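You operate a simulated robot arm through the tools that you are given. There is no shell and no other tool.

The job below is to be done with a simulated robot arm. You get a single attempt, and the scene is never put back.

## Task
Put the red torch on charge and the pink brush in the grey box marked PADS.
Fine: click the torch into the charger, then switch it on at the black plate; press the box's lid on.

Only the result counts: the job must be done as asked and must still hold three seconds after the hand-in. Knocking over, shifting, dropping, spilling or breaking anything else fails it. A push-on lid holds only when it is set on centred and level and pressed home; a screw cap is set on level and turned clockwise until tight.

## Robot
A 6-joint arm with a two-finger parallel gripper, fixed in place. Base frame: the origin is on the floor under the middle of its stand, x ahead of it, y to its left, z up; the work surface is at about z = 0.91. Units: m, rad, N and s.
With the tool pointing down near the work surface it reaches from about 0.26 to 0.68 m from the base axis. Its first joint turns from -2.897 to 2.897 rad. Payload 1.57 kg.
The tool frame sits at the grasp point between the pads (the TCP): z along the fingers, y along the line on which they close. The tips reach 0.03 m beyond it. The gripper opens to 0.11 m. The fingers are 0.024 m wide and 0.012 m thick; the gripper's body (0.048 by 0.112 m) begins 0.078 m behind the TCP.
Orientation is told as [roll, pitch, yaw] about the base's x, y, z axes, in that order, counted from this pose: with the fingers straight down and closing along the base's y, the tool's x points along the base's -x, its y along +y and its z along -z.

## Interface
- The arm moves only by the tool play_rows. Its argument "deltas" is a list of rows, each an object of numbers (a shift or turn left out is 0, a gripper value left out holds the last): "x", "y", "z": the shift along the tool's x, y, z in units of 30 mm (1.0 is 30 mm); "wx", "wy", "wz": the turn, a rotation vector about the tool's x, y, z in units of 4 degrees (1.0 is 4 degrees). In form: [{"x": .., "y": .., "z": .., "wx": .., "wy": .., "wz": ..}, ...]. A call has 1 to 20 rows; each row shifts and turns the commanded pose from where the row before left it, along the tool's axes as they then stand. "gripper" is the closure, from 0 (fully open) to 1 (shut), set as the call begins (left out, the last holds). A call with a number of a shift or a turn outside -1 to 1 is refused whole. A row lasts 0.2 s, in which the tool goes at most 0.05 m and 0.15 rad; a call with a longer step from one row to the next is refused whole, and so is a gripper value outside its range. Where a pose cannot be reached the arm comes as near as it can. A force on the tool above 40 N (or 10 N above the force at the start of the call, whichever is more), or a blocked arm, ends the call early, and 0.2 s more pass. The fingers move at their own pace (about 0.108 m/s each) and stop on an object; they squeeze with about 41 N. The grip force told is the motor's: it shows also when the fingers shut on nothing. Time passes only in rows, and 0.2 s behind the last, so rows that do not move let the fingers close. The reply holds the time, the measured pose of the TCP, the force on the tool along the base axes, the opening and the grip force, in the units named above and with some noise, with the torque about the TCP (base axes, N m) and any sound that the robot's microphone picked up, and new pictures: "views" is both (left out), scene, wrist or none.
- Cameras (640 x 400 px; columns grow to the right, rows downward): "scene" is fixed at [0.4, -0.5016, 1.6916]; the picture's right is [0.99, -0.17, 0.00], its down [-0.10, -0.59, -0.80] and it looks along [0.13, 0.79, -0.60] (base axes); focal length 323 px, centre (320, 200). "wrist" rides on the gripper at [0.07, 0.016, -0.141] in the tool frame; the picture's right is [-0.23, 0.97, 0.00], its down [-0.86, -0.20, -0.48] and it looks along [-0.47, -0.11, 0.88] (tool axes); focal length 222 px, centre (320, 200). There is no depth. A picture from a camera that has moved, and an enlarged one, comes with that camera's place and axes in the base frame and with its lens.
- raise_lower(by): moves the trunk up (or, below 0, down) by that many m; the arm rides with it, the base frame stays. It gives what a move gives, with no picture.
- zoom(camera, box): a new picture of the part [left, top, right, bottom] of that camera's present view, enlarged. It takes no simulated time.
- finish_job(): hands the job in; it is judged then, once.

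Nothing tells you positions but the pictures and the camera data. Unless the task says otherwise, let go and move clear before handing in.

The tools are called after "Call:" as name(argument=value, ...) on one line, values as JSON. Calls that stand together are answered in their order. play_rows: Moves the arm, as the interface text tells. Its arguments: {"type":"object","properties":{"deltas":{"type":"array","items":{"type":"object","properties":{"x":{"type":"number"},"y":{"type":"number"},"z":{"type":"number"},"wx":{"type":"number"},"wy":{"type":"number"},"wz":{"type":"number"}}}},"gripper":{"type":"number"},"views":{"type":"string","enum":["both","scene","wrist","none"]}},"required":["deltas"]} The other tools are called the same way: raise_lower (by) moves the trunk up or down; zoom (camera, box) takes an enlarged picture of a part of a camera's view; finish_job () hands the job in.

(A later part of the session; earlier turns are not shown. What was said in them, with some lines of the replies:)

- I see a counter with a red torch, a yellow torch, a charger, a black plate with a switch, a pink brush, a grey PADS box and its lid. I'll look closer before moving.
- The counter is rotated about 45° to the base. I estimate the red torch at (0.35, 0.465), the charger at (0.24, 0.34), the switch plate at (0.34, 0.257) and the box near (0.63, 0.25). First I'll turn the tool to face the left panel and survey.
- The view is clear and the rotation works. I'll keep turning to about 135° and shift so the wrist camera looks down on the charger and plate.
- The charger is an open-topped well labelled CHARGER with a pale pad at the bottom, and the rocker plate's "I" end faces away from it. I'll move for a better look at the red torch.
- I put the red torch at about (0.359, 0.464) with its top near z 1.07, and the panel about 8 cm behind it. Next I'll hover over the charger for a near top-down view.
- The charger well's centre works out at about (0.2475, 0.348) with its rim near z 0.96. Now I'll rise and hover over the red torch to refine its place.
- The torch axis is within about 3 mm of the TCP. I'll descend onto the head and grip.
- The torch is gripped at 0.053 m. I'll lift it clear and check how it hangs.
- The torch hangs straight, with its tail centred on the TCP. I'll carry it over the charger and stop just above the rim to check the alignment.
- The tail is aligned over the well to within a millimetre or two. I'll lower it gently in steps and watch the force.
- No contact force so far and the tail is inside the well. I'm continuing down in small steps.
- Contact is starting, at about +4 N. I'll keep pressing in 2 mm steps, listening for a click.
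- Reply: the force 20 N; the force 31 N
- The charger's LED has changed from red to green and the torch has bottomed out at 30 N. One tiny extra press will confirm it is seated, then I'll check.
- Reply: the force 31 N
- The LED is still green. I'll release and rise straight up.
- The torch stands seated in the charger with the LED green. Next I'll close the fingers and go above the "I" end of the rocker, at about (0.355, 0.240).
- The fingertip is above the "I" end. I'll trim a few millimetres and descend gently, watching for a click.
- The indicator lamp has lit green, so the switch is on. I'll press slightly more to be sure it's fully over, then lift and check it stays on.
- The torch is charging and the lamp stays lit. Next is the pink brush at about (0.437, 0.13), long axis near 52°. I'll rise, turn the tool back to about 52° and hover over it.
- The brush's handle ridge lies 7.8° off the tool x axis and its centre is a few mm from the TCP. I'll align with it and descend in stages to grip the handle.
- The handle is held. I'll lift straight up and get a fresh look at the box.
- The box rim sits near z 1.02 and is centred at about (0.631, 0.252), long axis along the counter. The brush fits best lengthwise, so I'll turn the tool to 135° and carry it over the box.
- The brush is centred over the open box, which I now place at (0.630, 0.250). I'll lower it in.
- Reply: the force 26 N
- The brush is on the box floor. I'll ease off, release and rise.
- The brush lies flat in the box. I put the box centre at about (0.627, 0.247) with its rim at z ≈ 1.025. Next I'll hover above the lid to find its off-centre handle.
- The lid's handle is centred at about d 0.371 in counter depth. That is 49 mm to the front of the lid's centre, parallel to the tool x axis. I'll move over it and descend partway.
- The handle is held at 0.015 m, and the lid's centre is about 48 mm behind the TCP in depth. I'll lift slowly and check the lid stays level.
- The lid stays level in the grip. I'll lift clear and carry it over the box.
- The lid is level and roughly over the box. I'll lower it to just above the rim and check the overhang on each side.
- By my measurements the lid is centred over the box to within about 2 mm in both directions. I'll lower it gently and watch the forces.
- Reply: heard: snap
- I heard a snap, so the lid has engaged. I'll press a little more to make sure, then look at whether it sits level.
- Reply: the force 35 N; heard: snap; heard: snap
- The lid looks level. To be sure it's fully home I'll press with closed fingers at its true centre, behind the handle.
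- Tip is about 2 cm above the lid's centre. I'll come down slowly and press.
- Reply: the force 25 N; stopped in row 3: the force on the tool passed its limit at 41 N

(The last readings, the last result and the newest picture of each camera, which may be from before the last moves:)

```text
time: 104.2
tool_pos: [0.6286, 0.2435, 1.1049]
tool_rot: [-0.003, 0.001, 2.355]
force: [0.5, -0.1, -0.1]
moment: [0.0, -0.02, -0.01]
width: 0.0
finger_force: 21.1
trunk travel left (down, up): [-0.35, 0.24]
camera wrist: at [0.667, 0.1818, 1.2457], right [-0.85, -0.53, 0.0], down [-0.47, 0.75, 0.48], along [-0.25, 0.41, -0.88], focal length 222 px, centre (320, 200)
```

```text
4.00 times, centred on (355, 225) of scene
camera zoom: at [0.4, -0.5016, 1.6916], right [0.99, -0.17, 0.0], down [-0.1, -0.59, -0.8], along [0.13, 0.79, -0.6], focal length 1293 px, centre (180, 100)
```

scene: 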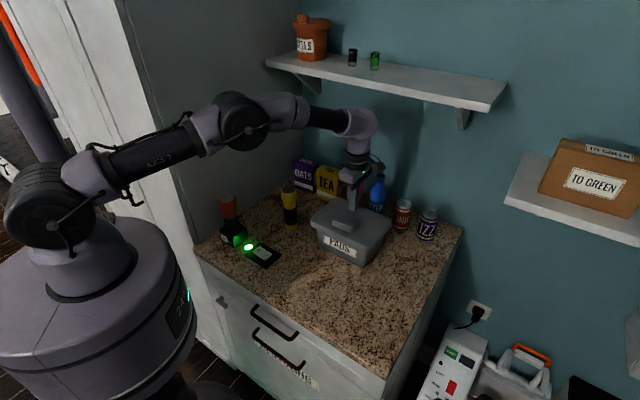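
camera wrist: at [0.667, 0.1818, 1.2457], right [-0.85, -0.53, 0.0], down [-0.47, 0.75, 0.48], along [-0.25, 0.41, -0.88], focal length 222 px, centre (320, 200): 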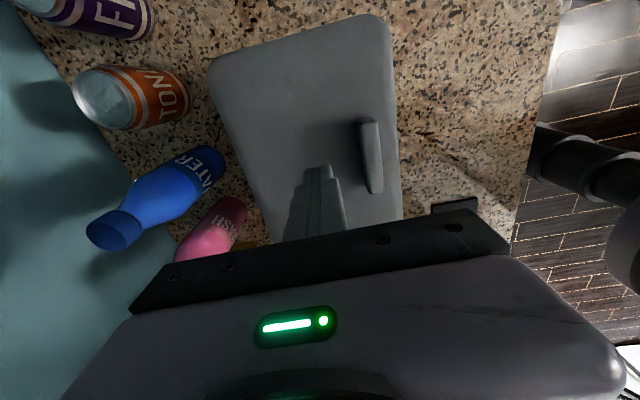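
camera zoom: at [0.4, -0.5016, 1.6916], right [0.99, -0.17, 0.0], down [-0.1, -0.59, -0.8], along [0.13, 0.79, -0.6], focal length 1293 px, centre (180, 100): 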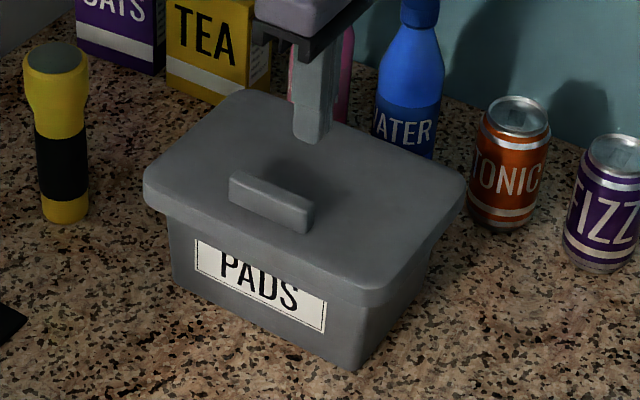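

Call:
zoom(camera="scene", box=[340, 200, 420, 270])

Call:
zoom(camera="wrist", box=[190, 0, 420, 220])

```text
5.71 times, centred on (380, 235) of scene
camera zoom: at [0.4, -0.5016, 1.6916], right [0.99, -0.17, 0.0], down [-0.1, -0.59, -0.8], along [0.13, 0.79, -0.6], focal length 1848 px, centre (-23, 0)
```

zoom: 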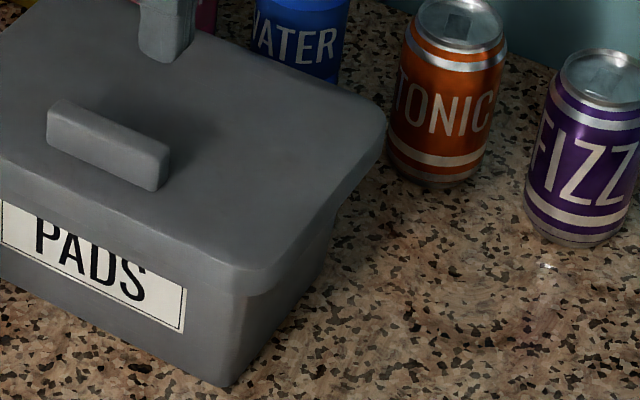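

```text
1.82 times, centred on (305, 110) of wrist
camera zoom: at [0.667, 0.1818, 1.2457], right [-0.85, -0.53, 0.0], down [-0.47, 0.75, 0.48], along [-0.25, 0.41, -0.88], focal length 404 px, centre (347, 364)
```

zoom: 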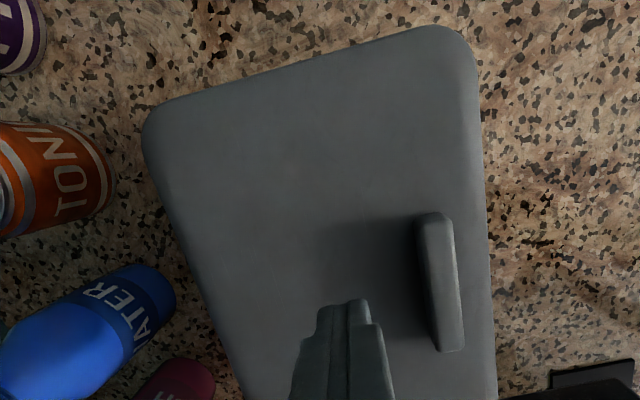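

The lid looks level and sits at the same height as when it snapped. To be certain it's latched, I'll regrip the handle and give a very gentle pull, watching the force.

Call:
play_rows(deltas=[{"z": -0.5}, {"y": 0.55}, {"y": 0.5}, {"y": 0.5}, {}], gripper=0.65, views="none")

Call:
zoom(camera="wrist", box=[200, 60, 440, 240])

```text
time: 105.5
tool_pos: [0.5961, 0.2113, 1.1193]
tool_rot: [-0.004, 0.002, 2.357]
force: [-0.1, 0.8, 0.2]
moment: [-0.01, 0.01, 0.01]
width: 0.0386
finger_force: 0.0
trunk travel left (down, up): [-0.35, 0.24]
```

```text
2.22 times, centred on (320, 150) of wrist
camera zoom: at [0.6335, 0.1495, 1.2607], right [-0.85, -0.53, 0.0], down [-0.47, 0.75, 0.48], along [-0.25, 0.41, -0.88], focal length 494 px, centre (320, 311)
```

zoom: 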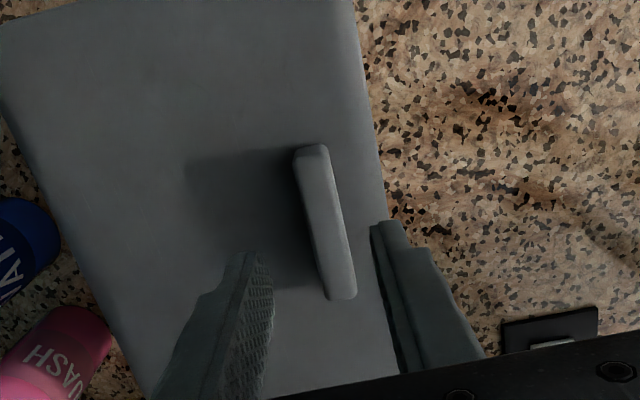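

Call:
play_rows(deltas=[{"y": 0.06, "z": 0.4}, {"z": 0.4}, {"z": 0.4}, {"z": 0.3}, {"z": 0.25}, {}], views="none")

Call:
play_rows(deltas=[{}, {}, {}], gripper=1, views="none")

Call:
zoom(camera="scene", box=[300, 175, 410, 275])

```text
time: 106.8
tool_pos: [0.5956, 0.2095, 1.0662]
tool_rot: [-0.005, 0.001, 2.356]
force: [-0.4, 0.2, 0.0]
moment: [-0.01, 0.03, 0.01]
width: 0.0386
finger_force: 0.0
trunk travel left (down, up): [-0.35, 0.24]
```

```text
time: 107.7
tool_pos: [0.5942, 0.2098, 1.0668]
tool_rot: [-0.005, 0.001, 2.356]
force: [0.7, 0.3, -0.3]
moment: [-0.11, 0.04, -0.03]
width: 0.015
finger_force: 30.8
trunk travel left (down, up): [-0.35, 0.24]
```

```text
4.00 times, centred on (355, 225) of scene
camera zoom: at [0.4, -0.5016, 1.6916], right [0.99, -0.17, 0.0], down [-0.1, -0.59, -0.8], along [0.13, 0.79, -0.6], focal length 1293 px, centre (180, 100)
```

zoom: 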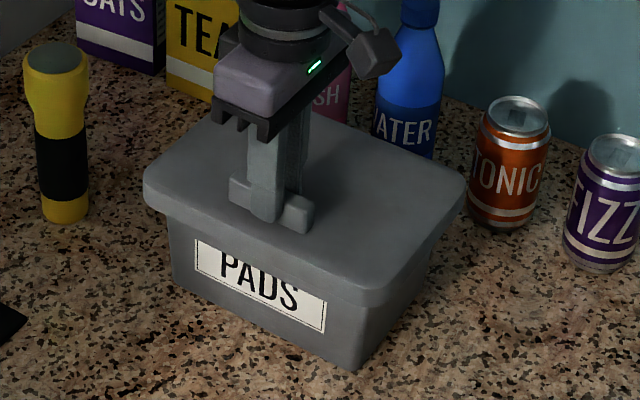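

Call:
play_rows(deltas=[{"z": -0.015}, {}], views="none")

Call:
play_rows(deltas=[{"z": -0.01}, {}], views="none")

```text
time: 108.2
tool_pos: [0.597, 0.2105, 1.0664]
tool_rot: [-0.003, 0.002, 2.355]
force: [0.0, -0.3, 0.3]
moment: [-0.03, 0.02, 0.0]
width: 0.0151
finger_force: 31.3
trunk travel left (down, up): [-0.35, 0.24]
heard: snap
```

```text
time: 108.8
tool_pos: [0.5957, 0.2106, 1.067]
tool_rot: [-0.004, 0.003, 2.356]
force: [-0.4, -1.0, -0.4]
moment: [-0.04, -0.01, 0.0]
width: 0.0152
finger_force: 30.4
trunk travel left (down, up): [-0.35, 0.24]
```

Call:
play_rows(deltas=[{"z": -0.02}, {}], views="none")

Call:
play_rows(deltas=[{"z": -0.02}, {}], views="none")

Call:
zoom(camera="scene", box=[300, 175, 410, 275])

```text
time: 109.5
tool_pos: [0.5941, 0.2093, 1.068]
tool_rot: [-0.004, 0.002, 2.357]
force: [-0.5, -0.2, 0.8]
moment: [-0.03, 0.02, 0.02]
width: 0.0153
finger_force: 31.6
trunk travel left (down, up): [-0.35, 0.24]
```

```text
time: 110.0
tool_pos: [0.5964, 0.2103, 1.0686]
tool_rot: [-0.006, 0.001, 2.355]
force: [-0.2, -0.2, 0.0]
moment: [-0.05, 0.02, 0.0]
width: 0.015
finger_force: 30.8
trunk travel left (down, up): [-0.35, 0.24]
```

```text
4.00 times, centred on (355, 225) of scene
camera zoom: at [0.4, -0.5016, 1.6916], right [0.99, -0.17, 0.0], down [-0.1, -0.59, -0.8], along [0.13, 0.79, -0.6], focal length 1293 px, centre (180, 100)
```

zoom: 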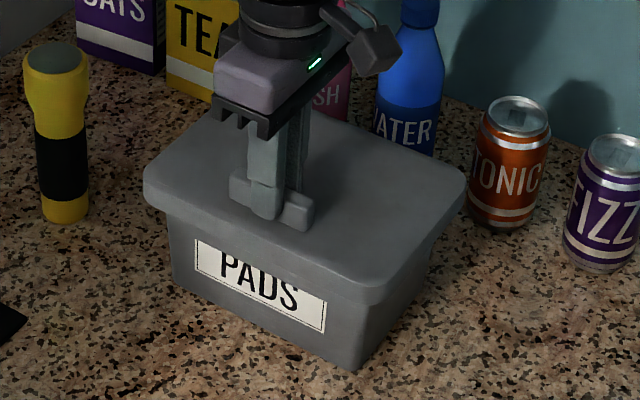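

The pull test popped the lid, so snap sounds mark both latch and release, and the lid had been latched. I'll press it home again and release with slight downward load, so I don't pull it up.

Call:
play_rows(deltas=[{"z": 0.05}, {}], views="none")

Call:
play_rows(deltas=[{"z": 0.05}, {}], views="none")

Call:
play_rows(deltas=[{"z": 0.03}, {}], views="none")

```text
time: 110.7
tool_pos: [0.5942, 0.2109, 1.0687]
tool_rot: [-0.003, 0.003, 2.357]
force: [-0.3, -0.2, -0.7]
moment: [-0.02, 0.05, -0.01]
width: 0.0151
finger_force: 31.0
trunk travel left (down, up): [-0.35, 0.24]
```

```text
time: 111.2
tool_pos: [0.5944, 0.2104, 1.0664]
tool_rot: [-0.005, 0.001, 2.356]
force: [0.2, 0.8, 8.2]
moment: [0.04, 0.22, -0.04]
width: 0.0151
finger_force: 31.6
trunk travel left (down, up): [-0.35, 0.24]
```

```text
time: 111.8
tool_pos: [0.5937, 0.2103, 1.0681]
tool_rot: [-0.007, 0.004, 2.355]
force: [2.8, -0.3, 18.9]
moment: [0.05, 0.12, -0.03]
width: 0.0152
finger_force: 31.3
trunk travel left (down, up): [-0.35, 0.24]
```

Call:
play_rows(deltas=[{"z": 0.03}, {}], views="none")

Call:
zoom(camera="scene", box=[300, 175, 410, 275])

```text
time: 112.5
tool_pos: [0.5949, 0.2104, 1.0681]
tool_rot: [-0.011, 0.005, 2.357]
force: [4.4, -0.5, 33.7]
moment: [-0.05, -0.13, -0.02]
width: 0.0152
finger_force: 31.2
trunk travel left (down, up): [-0.35, 0.24]
```

```text
4.00 times, centred on (355, 225) of scene
camera zoom: at [0.4, -0.5016, 1.6916], right [0.99, -0.17, 0.0], down [-0.1, -0.59, -0.8], along [0.13, 0.79, -0.6], focal length 1293 px, centre (180, 100)
```

zoom: 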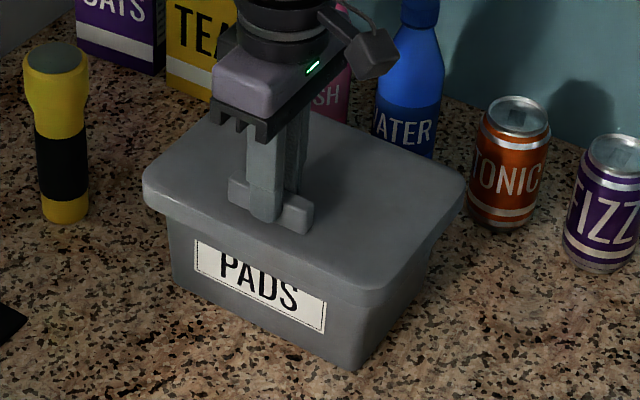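

No snap this time, and the tool carries a slight tilt (roll −0.005) left over from the force stop. I'll ease off and level the tool.

Call:
play_rows(deltas=[{"z": -0.07}, {"wx": 0.07, "wy": -0.03}, {}], views="none")

```text
time: 113.2
tool_pos: [0.5944, 0.2094, 1.068]
tool_rot: [-0.01, 0.0, 2.356]
force: [3.9, -0.4, 20.7]
moment: [-0.35, -0.26, -0.02]
width: 0.0153
finger_force: 30.7
trunk travel left (down, up): [-0.35, 0.24]
```

Call:
play_rows(deltas=[{"z": -0.04}, {}], views="none")

Call:
play_rows(deltas=[{"z": -0.04}, {}], views="none")

```text
time: 113.8
tool_pos: [0.5944, 0.2101, 1.0664]
tool_rot: [-0.009, -0.003, 2.355]
force: [1.6, 0.9, 3.9]
moment: [-0.16, -0.1, 0.03]
width: 0.0156
finger_force: 31.0
trunk travel left (down, up): [-0.35, 0.24]
```

```text
time: 114.5
tool_pos: [0.5958, 0.2093, 1.0677]
tool_rot: [-0.009, 0.001, 2.356]
force: [0.9, -0.6, -0.3]
moment: [-0.02, 0.03, -0.04]
width: 0.0153
finger_force: 30.7
trunk travel left (down, up): [-0.35, 0.24]
```

The roll axis runs opposite to what I assumed, so I'll correct the other way. Then I'll let go of the handle so the lid can settle by itself.

Call:
play_rows(deltas=[{"wx": -0.1, "wy": 0.02}, {}], views="none")

Call:
play_rows(deltas=[{}, {}, {}], gripper=0.65, views="none")

Call:
zoom(camera="scene", box=[300, 175, 410, 275])

```text
time: 115.0
tool_pos: [0.594, 0.2094, 1.069]
tool_rot: [-0.001, 0.003, 2.355]
force: [-0.9, 0.3, -1.2]
moment: [0.02, 0.01, -0.03]
width: 0.015
finger_force: 30.6
trunk travel left (down, up): [-0.35, 0.24]
```

```text
time: 115.8
tool_pos: [0.5957, 0.2102, 1.0694]
tool_rot: [-0.001, 0.002, 2.357]
force: [-0.2, 0.4, 0.1]
moment: [-0.03, -0.02, 0.03]
width: 0.0388
finger_force: 0.0
trunk travel left (down, up): [-0.35, 0.24]
```

```text
4.00 times, centred on (355, 225) of scene
camera zoom: at [0.4, -0.5016, 1.6916], right [0.99, -0.17, 0.0], down [-0.1, -0.59, -0.8], along [0.13, 0.79, -0.6], focal length 1293 px, centre (180, 100)
```

zoom: 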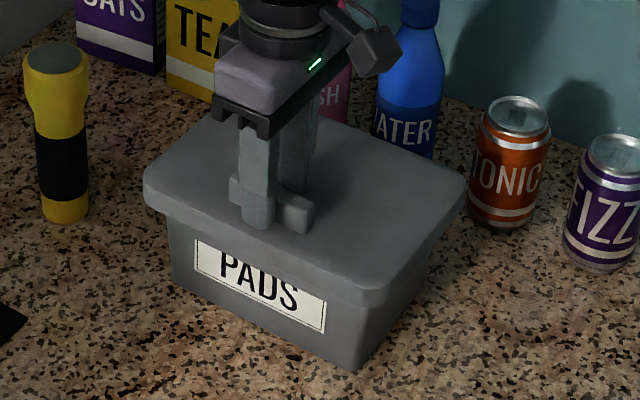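

Call:
play_rows(deltas=[{"z": -0.6}, {"z": -0.7}, {"z": -0.6}, {}], views="none")

Call:
play_rows(deltas=[{"y": -0.5}, {"y": -0.5}, {"y": -0.55}, {}, {"z": 0.6}, {"z": 0.6}, {"z": 0.4}, {}], gripper=1, views="both")

Call:
zoom(camera="wrist", box=[160, 0, 440, 220])

Call:
zoom(camera="scene", box=[300, 175, 410, 275])

```text
time: 116.8
tool_pos: [0.5961, 0.2099, 1.127]
tool_rot: [-0.002, -0.001, 2.356]
force: [0.1, 0.9, -0.3]
moment: [-0.01, -0.01, 0.05]
width: 0.0386
finger_force: 0.1
trunk travel left (down, up): [-0.35, 0.24]
```

```text
time: 118.7
tool_pos: [0.6271, 0.2433, 1.0782]
tool_rot: [-0.002, 0.001, 2.356]
force: [-0.2, -0.1, 0.4]
moment: [0.03, -0.04, 0.0]
width: 0.0002
finger_force: 21.7
trunk travel left (down, up): [-0.35, 0.24]
camera wrist: at [0.6647, 0.1811, 1.2189], right [-0.85, -0.53, 0.0], down [-0.46, 0.75, 0.48], along [-0.25, 0.41, -0.88], focal length 222 px, centre (320, 200)
```

scene: 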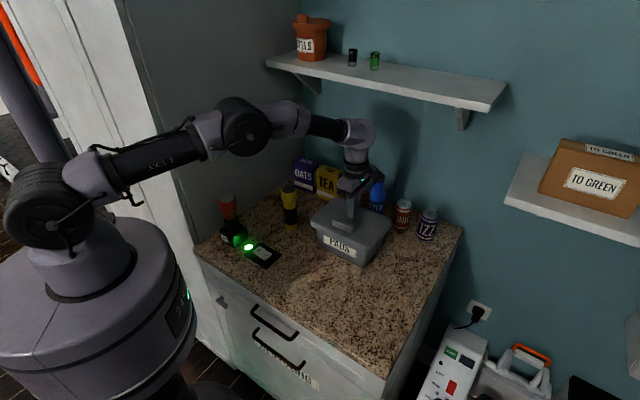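
wrist: 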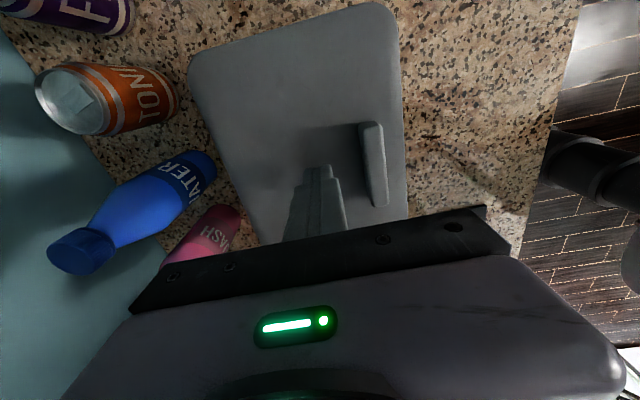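

```text
1.82 times, centred on (300, 110) of wrist
camera zoom: at [0.6647, 0.1811, 1.2189], right [-0.85, -0.53, 0.0], down [-0.46, 0.75, 0.48], along [-0.25, 0.41, -0.88], focal length 404 px, centre (356, 364)
```

zoom: 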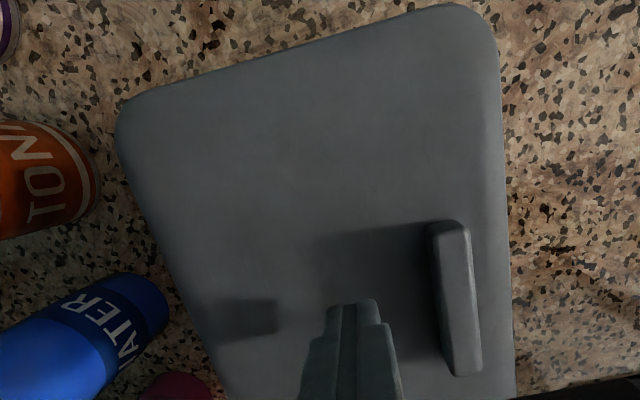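

```text
4.00 times, centred on (355, 225) of scene
camera zoom: at [0.4, -0.5016, 1.6916], right [0.99, -0.17, 0.0], down [-0.1, -0.59, -0.8], along [0.13, 0.79, -0.6], focal length 1293 px, centre (180, 100)
```

zoom: 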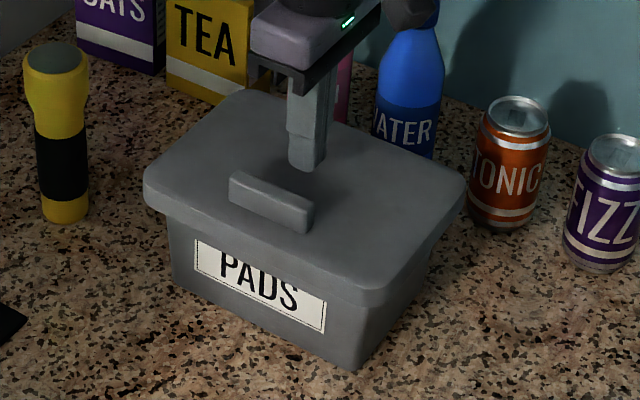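

Call:
play_rows(deltas=[{"z": 0.2}, {"z": 0.15}, {"z": 0.1}, {}], views="none")

Call:
play_rows(deltas=[{"z": 0.06}, {}], views="none")

Call:
play_rows(deltas=[{"z": 0.06}, {}], views="none")

Call:
play_rows(deltas=[{"z": 0.05}, {}], views="none")

```text
time: 119.7
tool_pos: [0.6273, 0.2428, 1.0645]
tool_rot: [-0.001, 0.0, 2.357]
force: [0.0, 0.2, -0.1]
moment: [0.0, 0.02, 0.01]
width: 0.0002
finger_force: 21.4
trunk travel left (down, up): [-0.35, 0.24]
```

```text
time: 120.2
tool_pos: [0.628, 0.243, 1.0621]
tool_rot: [-0.002, 0.001, 2.356]
force: [1.1, 0.4, -0.2]
moment: [0.05, 0.01, 0.0]
width: 0.0004
finger_force: 21.3
trunk travel left (down, up): [-0.35, 0.24]
```

```text
time: 120.8
tool_pos: [0.6284, 0.2424, 1.0611]
tool_rot: [-0.001, 0.001, 2.356]
force: [1.1, 1.1, -0.2]
moment: [-0.01, -0.03, 0.01]
width: 0.0002
finger_force: 20.9
trunk travel left (down, up): [-0.35, 0.24]
```

```text
time: 121.5
tool_pos: [0.6278, 0.2432, 1.0575]
tool_rot: [-0.002, 0.003, 2.356]
force: [0.4, 0.4, -0.1]
moment: [0.02, 0.0, -0.01]
width: 0.0
finger_force: 20.7
trunk travel left (down, up): [-0.35, 0.24]
```

Call:
play_rows(deltas=[{"z": 0.04}, {}], views="none")

Call:
play_rows(deltas=[{"z": 0.04}, {}], views="none")

Call:
play_rows(deltas=[{"z": 0.03}, {}], views="none")

```text
time: 122.0
tool_pos: [0.6279, 0.2428, 1.0582]
tool_rot: [-0.002, 0.001, 2.357]
force: [1.2, 1.0, 4.8]
moment: [0.02, 0.04, -0.03]
width: 0.0
finger_force: 21.1
trunk travel left (down, up): [-0.35, 0.24]
```

```text
time: 122.7
tool_pos: [0.6281, 0.243, 1.0582]
tool_rot: [-0.006, 0.002, 2.357]
force: [0.7, 1.0, 16.6]
moment: [0.08, 0.04, -0.1]
width: 0.0
finger_force: 21.5
trunk travel left (down, up): [-0.35, 0.24]
```

```text
time: 123.2
tool_pos: [0.6274, 0.2429, 1.0582]
tool_rot: [-0.007, 0.003, 2.357]
force: [5.5, 3.1, 29.5]
moment: [0.15, -0.11, -0.07]
width: 0.0002
finger_force: 20.7
trunk travel left (down, up): [-0.35, 0.24]
```

Call:
play_rows(deltas=[{"z": 0.015}, {}], views="none")

Call:
zoom(camera="scene", box=[305, 200, 345, 235])

Call:
zoom(camera="scene", box=[370, 215, 420, 260])

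```text
time: 123.9
tool_pos: [0.6284, 0.2424, 1.0591]
tool_rot: [-0.009, 0.002, 2.356]
force: [-1.7, -0.9, 10.8]
moment: [0.06, 0.12, -0.11]
width: 0.0002
finger_force: 21.0
trunk travel left (down, up): [-0.35, 0.24]
stopped in row 2: the force on the tool passed its limit at 42 N (the readings are from after the stop); the commanded pose is now the measured one
```

```text
11.43 times, centred on (325, 218) of scene
camera zoom: at [0.4, -0.5016, 1.6916], right [0.99, -0.17, 0.0], down [-0.1, -0.59, -0.8], along [0.13, 0.79, -0.6], focal length 3695 px, centre (263, 0)
```

zoom: 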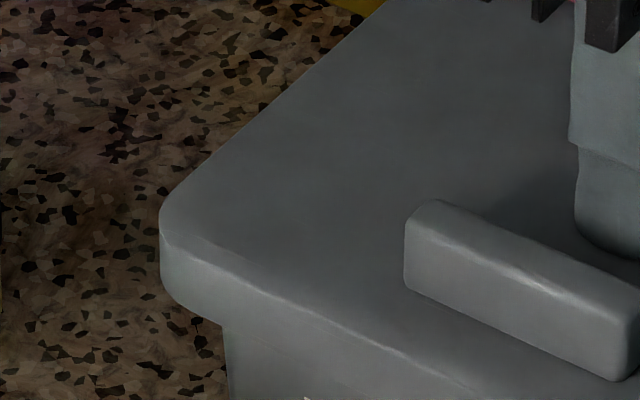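

```text
8.89 times, centred on (395, 238) of scene
camera zoom: at [0.4, -0.5016, 1.6916], right [0.99, -0.17, 0.0], down [-0.1, -0.59, -0.8], along [0.13, 0.79, -0.6], focal length 2874 px, centre (-347, -133)
```

zoom: 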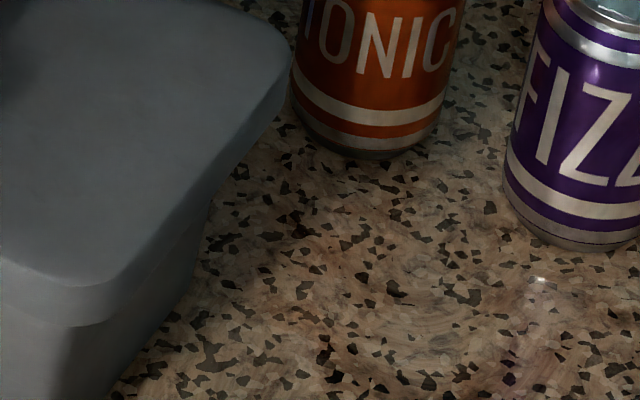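

Call:
play_rows(deltas=[{"z": -0.3}, {"z": -0.5}, {"z": -0.5}, {}], views="none")

Call:
zoom(camera="scene", box=[325, 205, 400, 265])

Call:
zoom(camera="scene", box=[305, 190, 365, 250])

```text
time: 124.9
tool_pos: [0.6287, 0.2435, 1.0954]
tool_rot: [-0.004, 0.002, 2.356]
force: [-0.1, 0.0, -0.6]
moment: [0.0, 0.0, -0.03]
width: 0.0
finger_force: 21.2
trunk travel left (down, up): [-0.35, 0.24]
heard: snap
```

```text
6.67 times, centred on (362, 235) of scene
camera zoom: at [0.4, -0.5016, 1.6916], right [0.99, -0.17, 0.0], down [-0.1, -0.59, -0.8], along [0.13, 0.79, -0.6], focal length 2156 px, centre (37, -33)
```

zoom: 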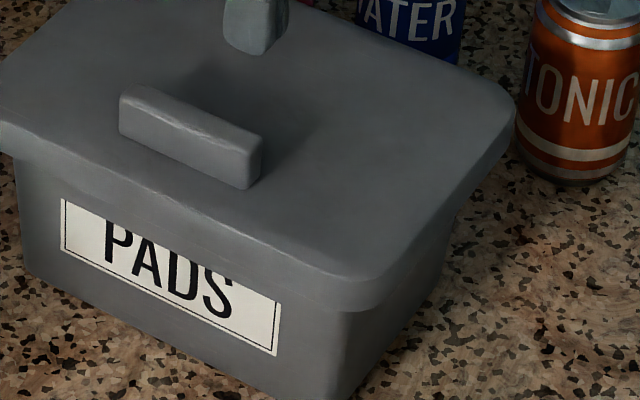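

```text
6.67 times, centred on (335, 220) of scene
camera zoom: at [0.4, -0.5016, 1.6916], right [0.99, -0.17, 0.0], down [-0.1, -0.59, -0.8], along [0.13, 0.79, -0.6], focal length 2156 px, centre (220, 67)
```

zoom: 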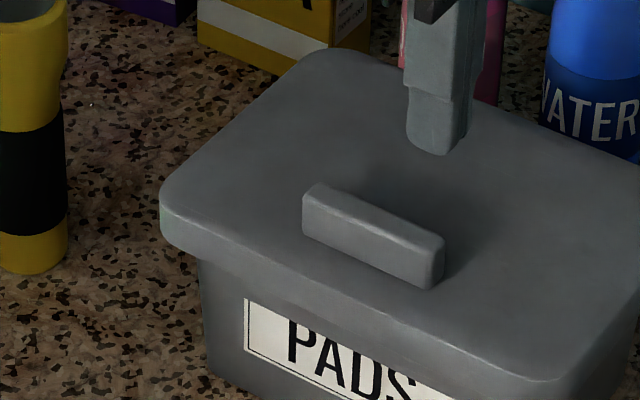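

A snap came as the centre press was released. From the parity of the snaps (on, off, on, off, on), the lid is now latched, so I won't touch it again. I'll rise clear and check everything.

Call:
play_rows(deltas=[{"z": -0.8}, {"z": -0.9}, {"z": -0.9}, {"y": 0.8}, {"y": 0.9}, {"y": 0.9}, {"y": 0.9}, {"y": 0.9}, {"y": 0.9}, {"y": 0.9}, {}], views="both")

Call:
zoom(camera="scene", box=[300, 175, 410, 275])

Call:
zoom(camera="scene", box=[200, 180, 290, 270])

Call:
zoom(camera="wrist", box=[60, 20, 300, 240])

```text
time: 127.3
tool_pos: [0.4966, 0.1121, 1.172]
tool_rot: [-0.006, 0.003, 2.356]
force: [-0.1, 0.5, -0.5]
moment: [-0.02, -0.03, 0.0]
width: 0.0
finger_force: 20.9
trunk travel left (down, up): [-0.35, 0.24]
camera wrist: at [0.5347, 0.05, 1.314], right [-0.85, -0.53, -0.01], down [-0.47, 0.74, 0.48], along [-0.25, 0.41, -0.88], focal length 222 px, centre (320, 200)
```

scene: 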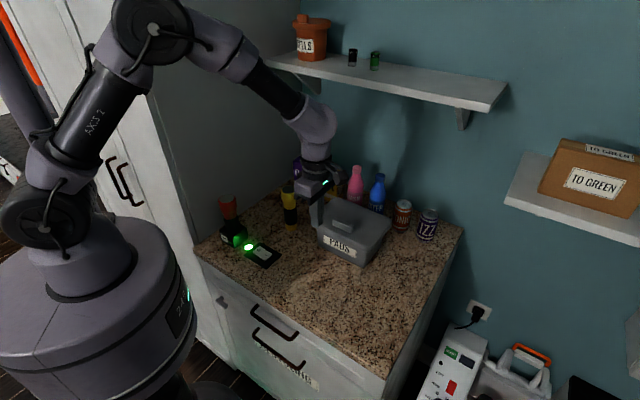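
wrist: 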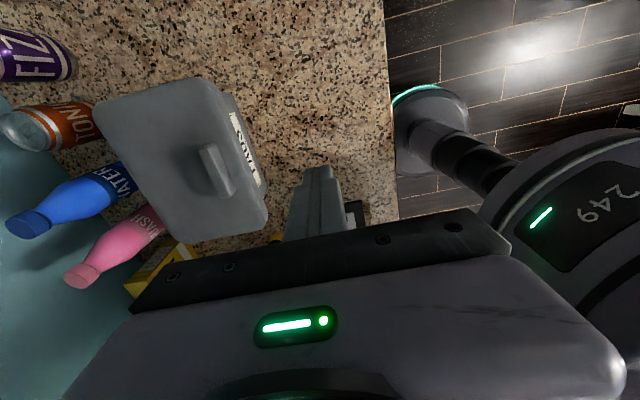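

```text
4.00 times, centred on (355, 225) of scene
camera zoom: at [0.4, -0.5016, 1.6916], right [0.99, -0.17, 0.0], down [-0.1, -0.59, -0.8], along [0.13, 0.79, -0.6], focal length 1293 px, centre (180, 100)
```

zoom: 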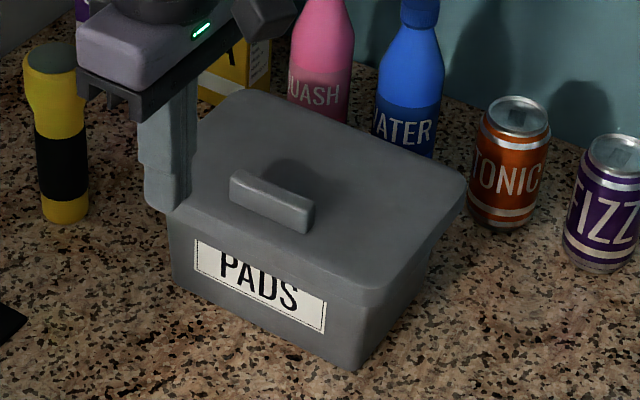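

```text
4.44 times, centred on (245, 225) of scene
camera zoom: at [0.4, -0.5016, 1.6916], right [0.99, -0.17, 0.0], down [-0.1, -0.59, -0.8], along [0.13, 0.79, -0.6], focal length 1437 px, centre (653, 89)
```

zoom: 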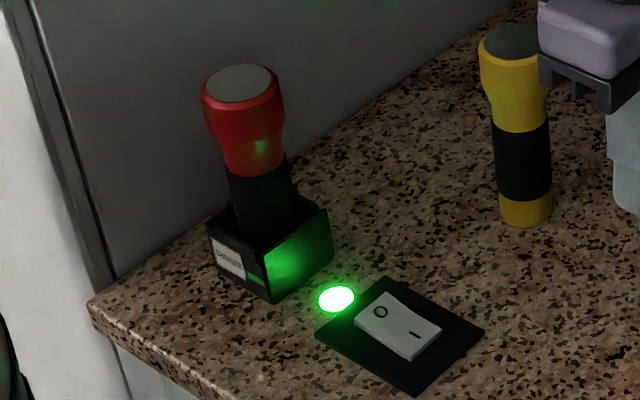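

```text
1.82 times, centred on (180, 130) of wrist
camera zoom: at [0.5347, 0.05, 1.314], right [-0.85, -0.53, -0.01], down [-0.47, 0.74, 0.48], along [-0.25, 0.41, -0.88], focal length 404 px, centre (574, 327)
```

zoom: 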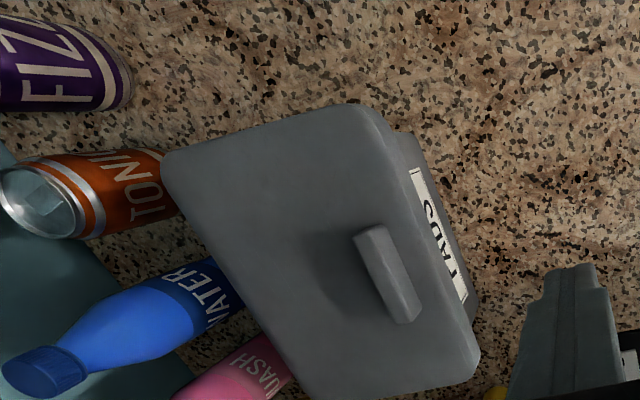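

The torch stands in the charger with the LED and lamp green, and the lid sits level and latched. I'll raise the arm clear, wait a moment and take a last look.

Call:
play_rows(deltas=[{"z": -0.8}, {"z": -0.8}, {"z": -0.8}, {"z": -0.8}, {}, {}, {}, {}, {}, {}], views="both")

Call:
zoom(camera="scene", box=[300, 175, 410, 275])

Call:
zoom(camera="scene", box=[200, 150, 480, 330])

```text
time: 129.5
tool_pos: [0.497, 0.1098, 1.2704]
tool_rot: [-0.006, 0.003, 2.357]
force: [0.3, 0.0, -0.2]
moment: [0.0, -0.01, -0.03]
width: 0.0
finger_force: 21.4
trunk travel left (down, up): [-0.35, 0.24]
camera wrist: at [0.5335, 0.049, 1.4104], right [-0.85, -0.53, -0.01], down [-0.47, 0.74, 0.48], along [-0.25, 0.41, -0.88], focal length 222 px, centre (320, 200)
```

scene: 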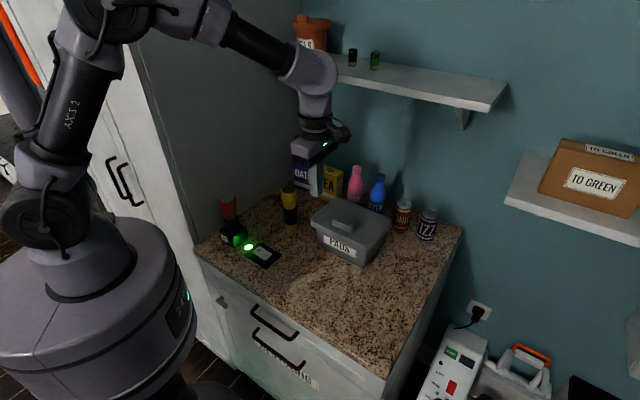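
wrist: 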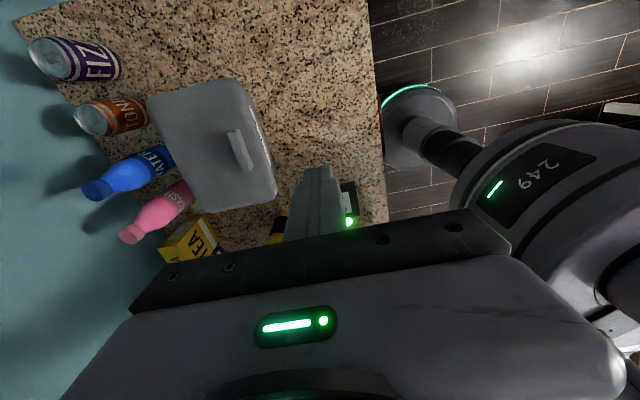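

```text
4.00 times, centred on (355, 225) of scene
camera zoom: at [0.4, -0.5016, 1.6916], right [0.99, -0.17, 0.0], down [-0.1, -0.59, -0.8], along [0.13, 0.79, -0.6], focal length 1293 px, centre (180, 100)
```

zoom: 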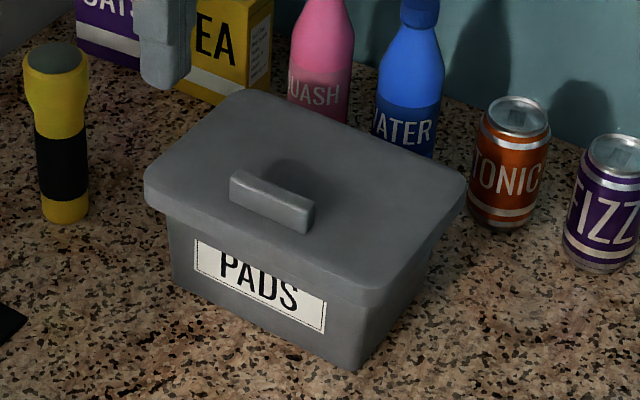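

```text
2.22 times, centred on (340, 240) of scene
camera zoom: at [0.4, -0.5016, 1.6916], right [0.99, -0.17, 0.0], down [-0.1, -0.59, -0.8], along [0.13, 0.79, -0.6], focal length 718 px, centre (276, 111)
```

zoom: 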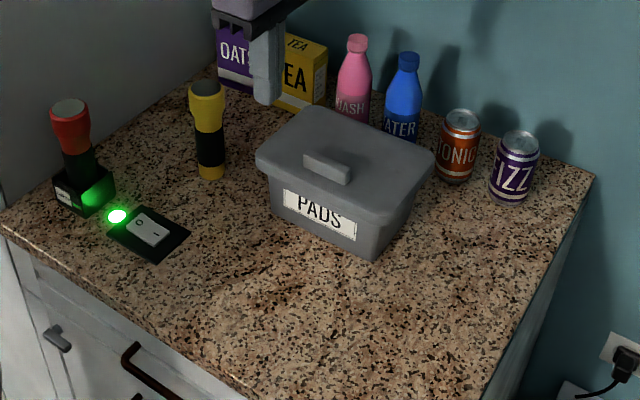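

Everything is in place: the torch is charging with the lamp lit, the brush is in the PADS box and its lid is level. All the other items stand where they were and the arm is clear, so I'm handing in.

Call:
finish_job()

```text
The job is handed in.
```

I've handed the job in: the red torch is on charge, and the pink brush is in the PADS box with its lid on. I'm fairly sure the lid is latched, but I couldn't confirm it directly at the end.

- **Torch:** it went into the charger until it stopped firmly at about 30 N, and the charger's light turned from red to green. I heard no click, so the light is the only sign that it is seated.
- **Switch:** I pressed the "I" end of the rocker on the black plate. The green lamp came on and was still lit in the last pictures.
- **Brush:** it lies flat on the floor of the box.
- **Lid:** it snapped on when I first pressed it. I then pulled gently on the handle to test it, and that popped it off. I pressed it at the centre again, up to about 42 N, and heard one more snap as I let go. I took that as latched and didn't pull it again. It looks level and centred.

Nothing else looked moved or knocked over. The box itself slid a millimetre or two while I pressed the lid on. The arm was clear of everything when I handed in.
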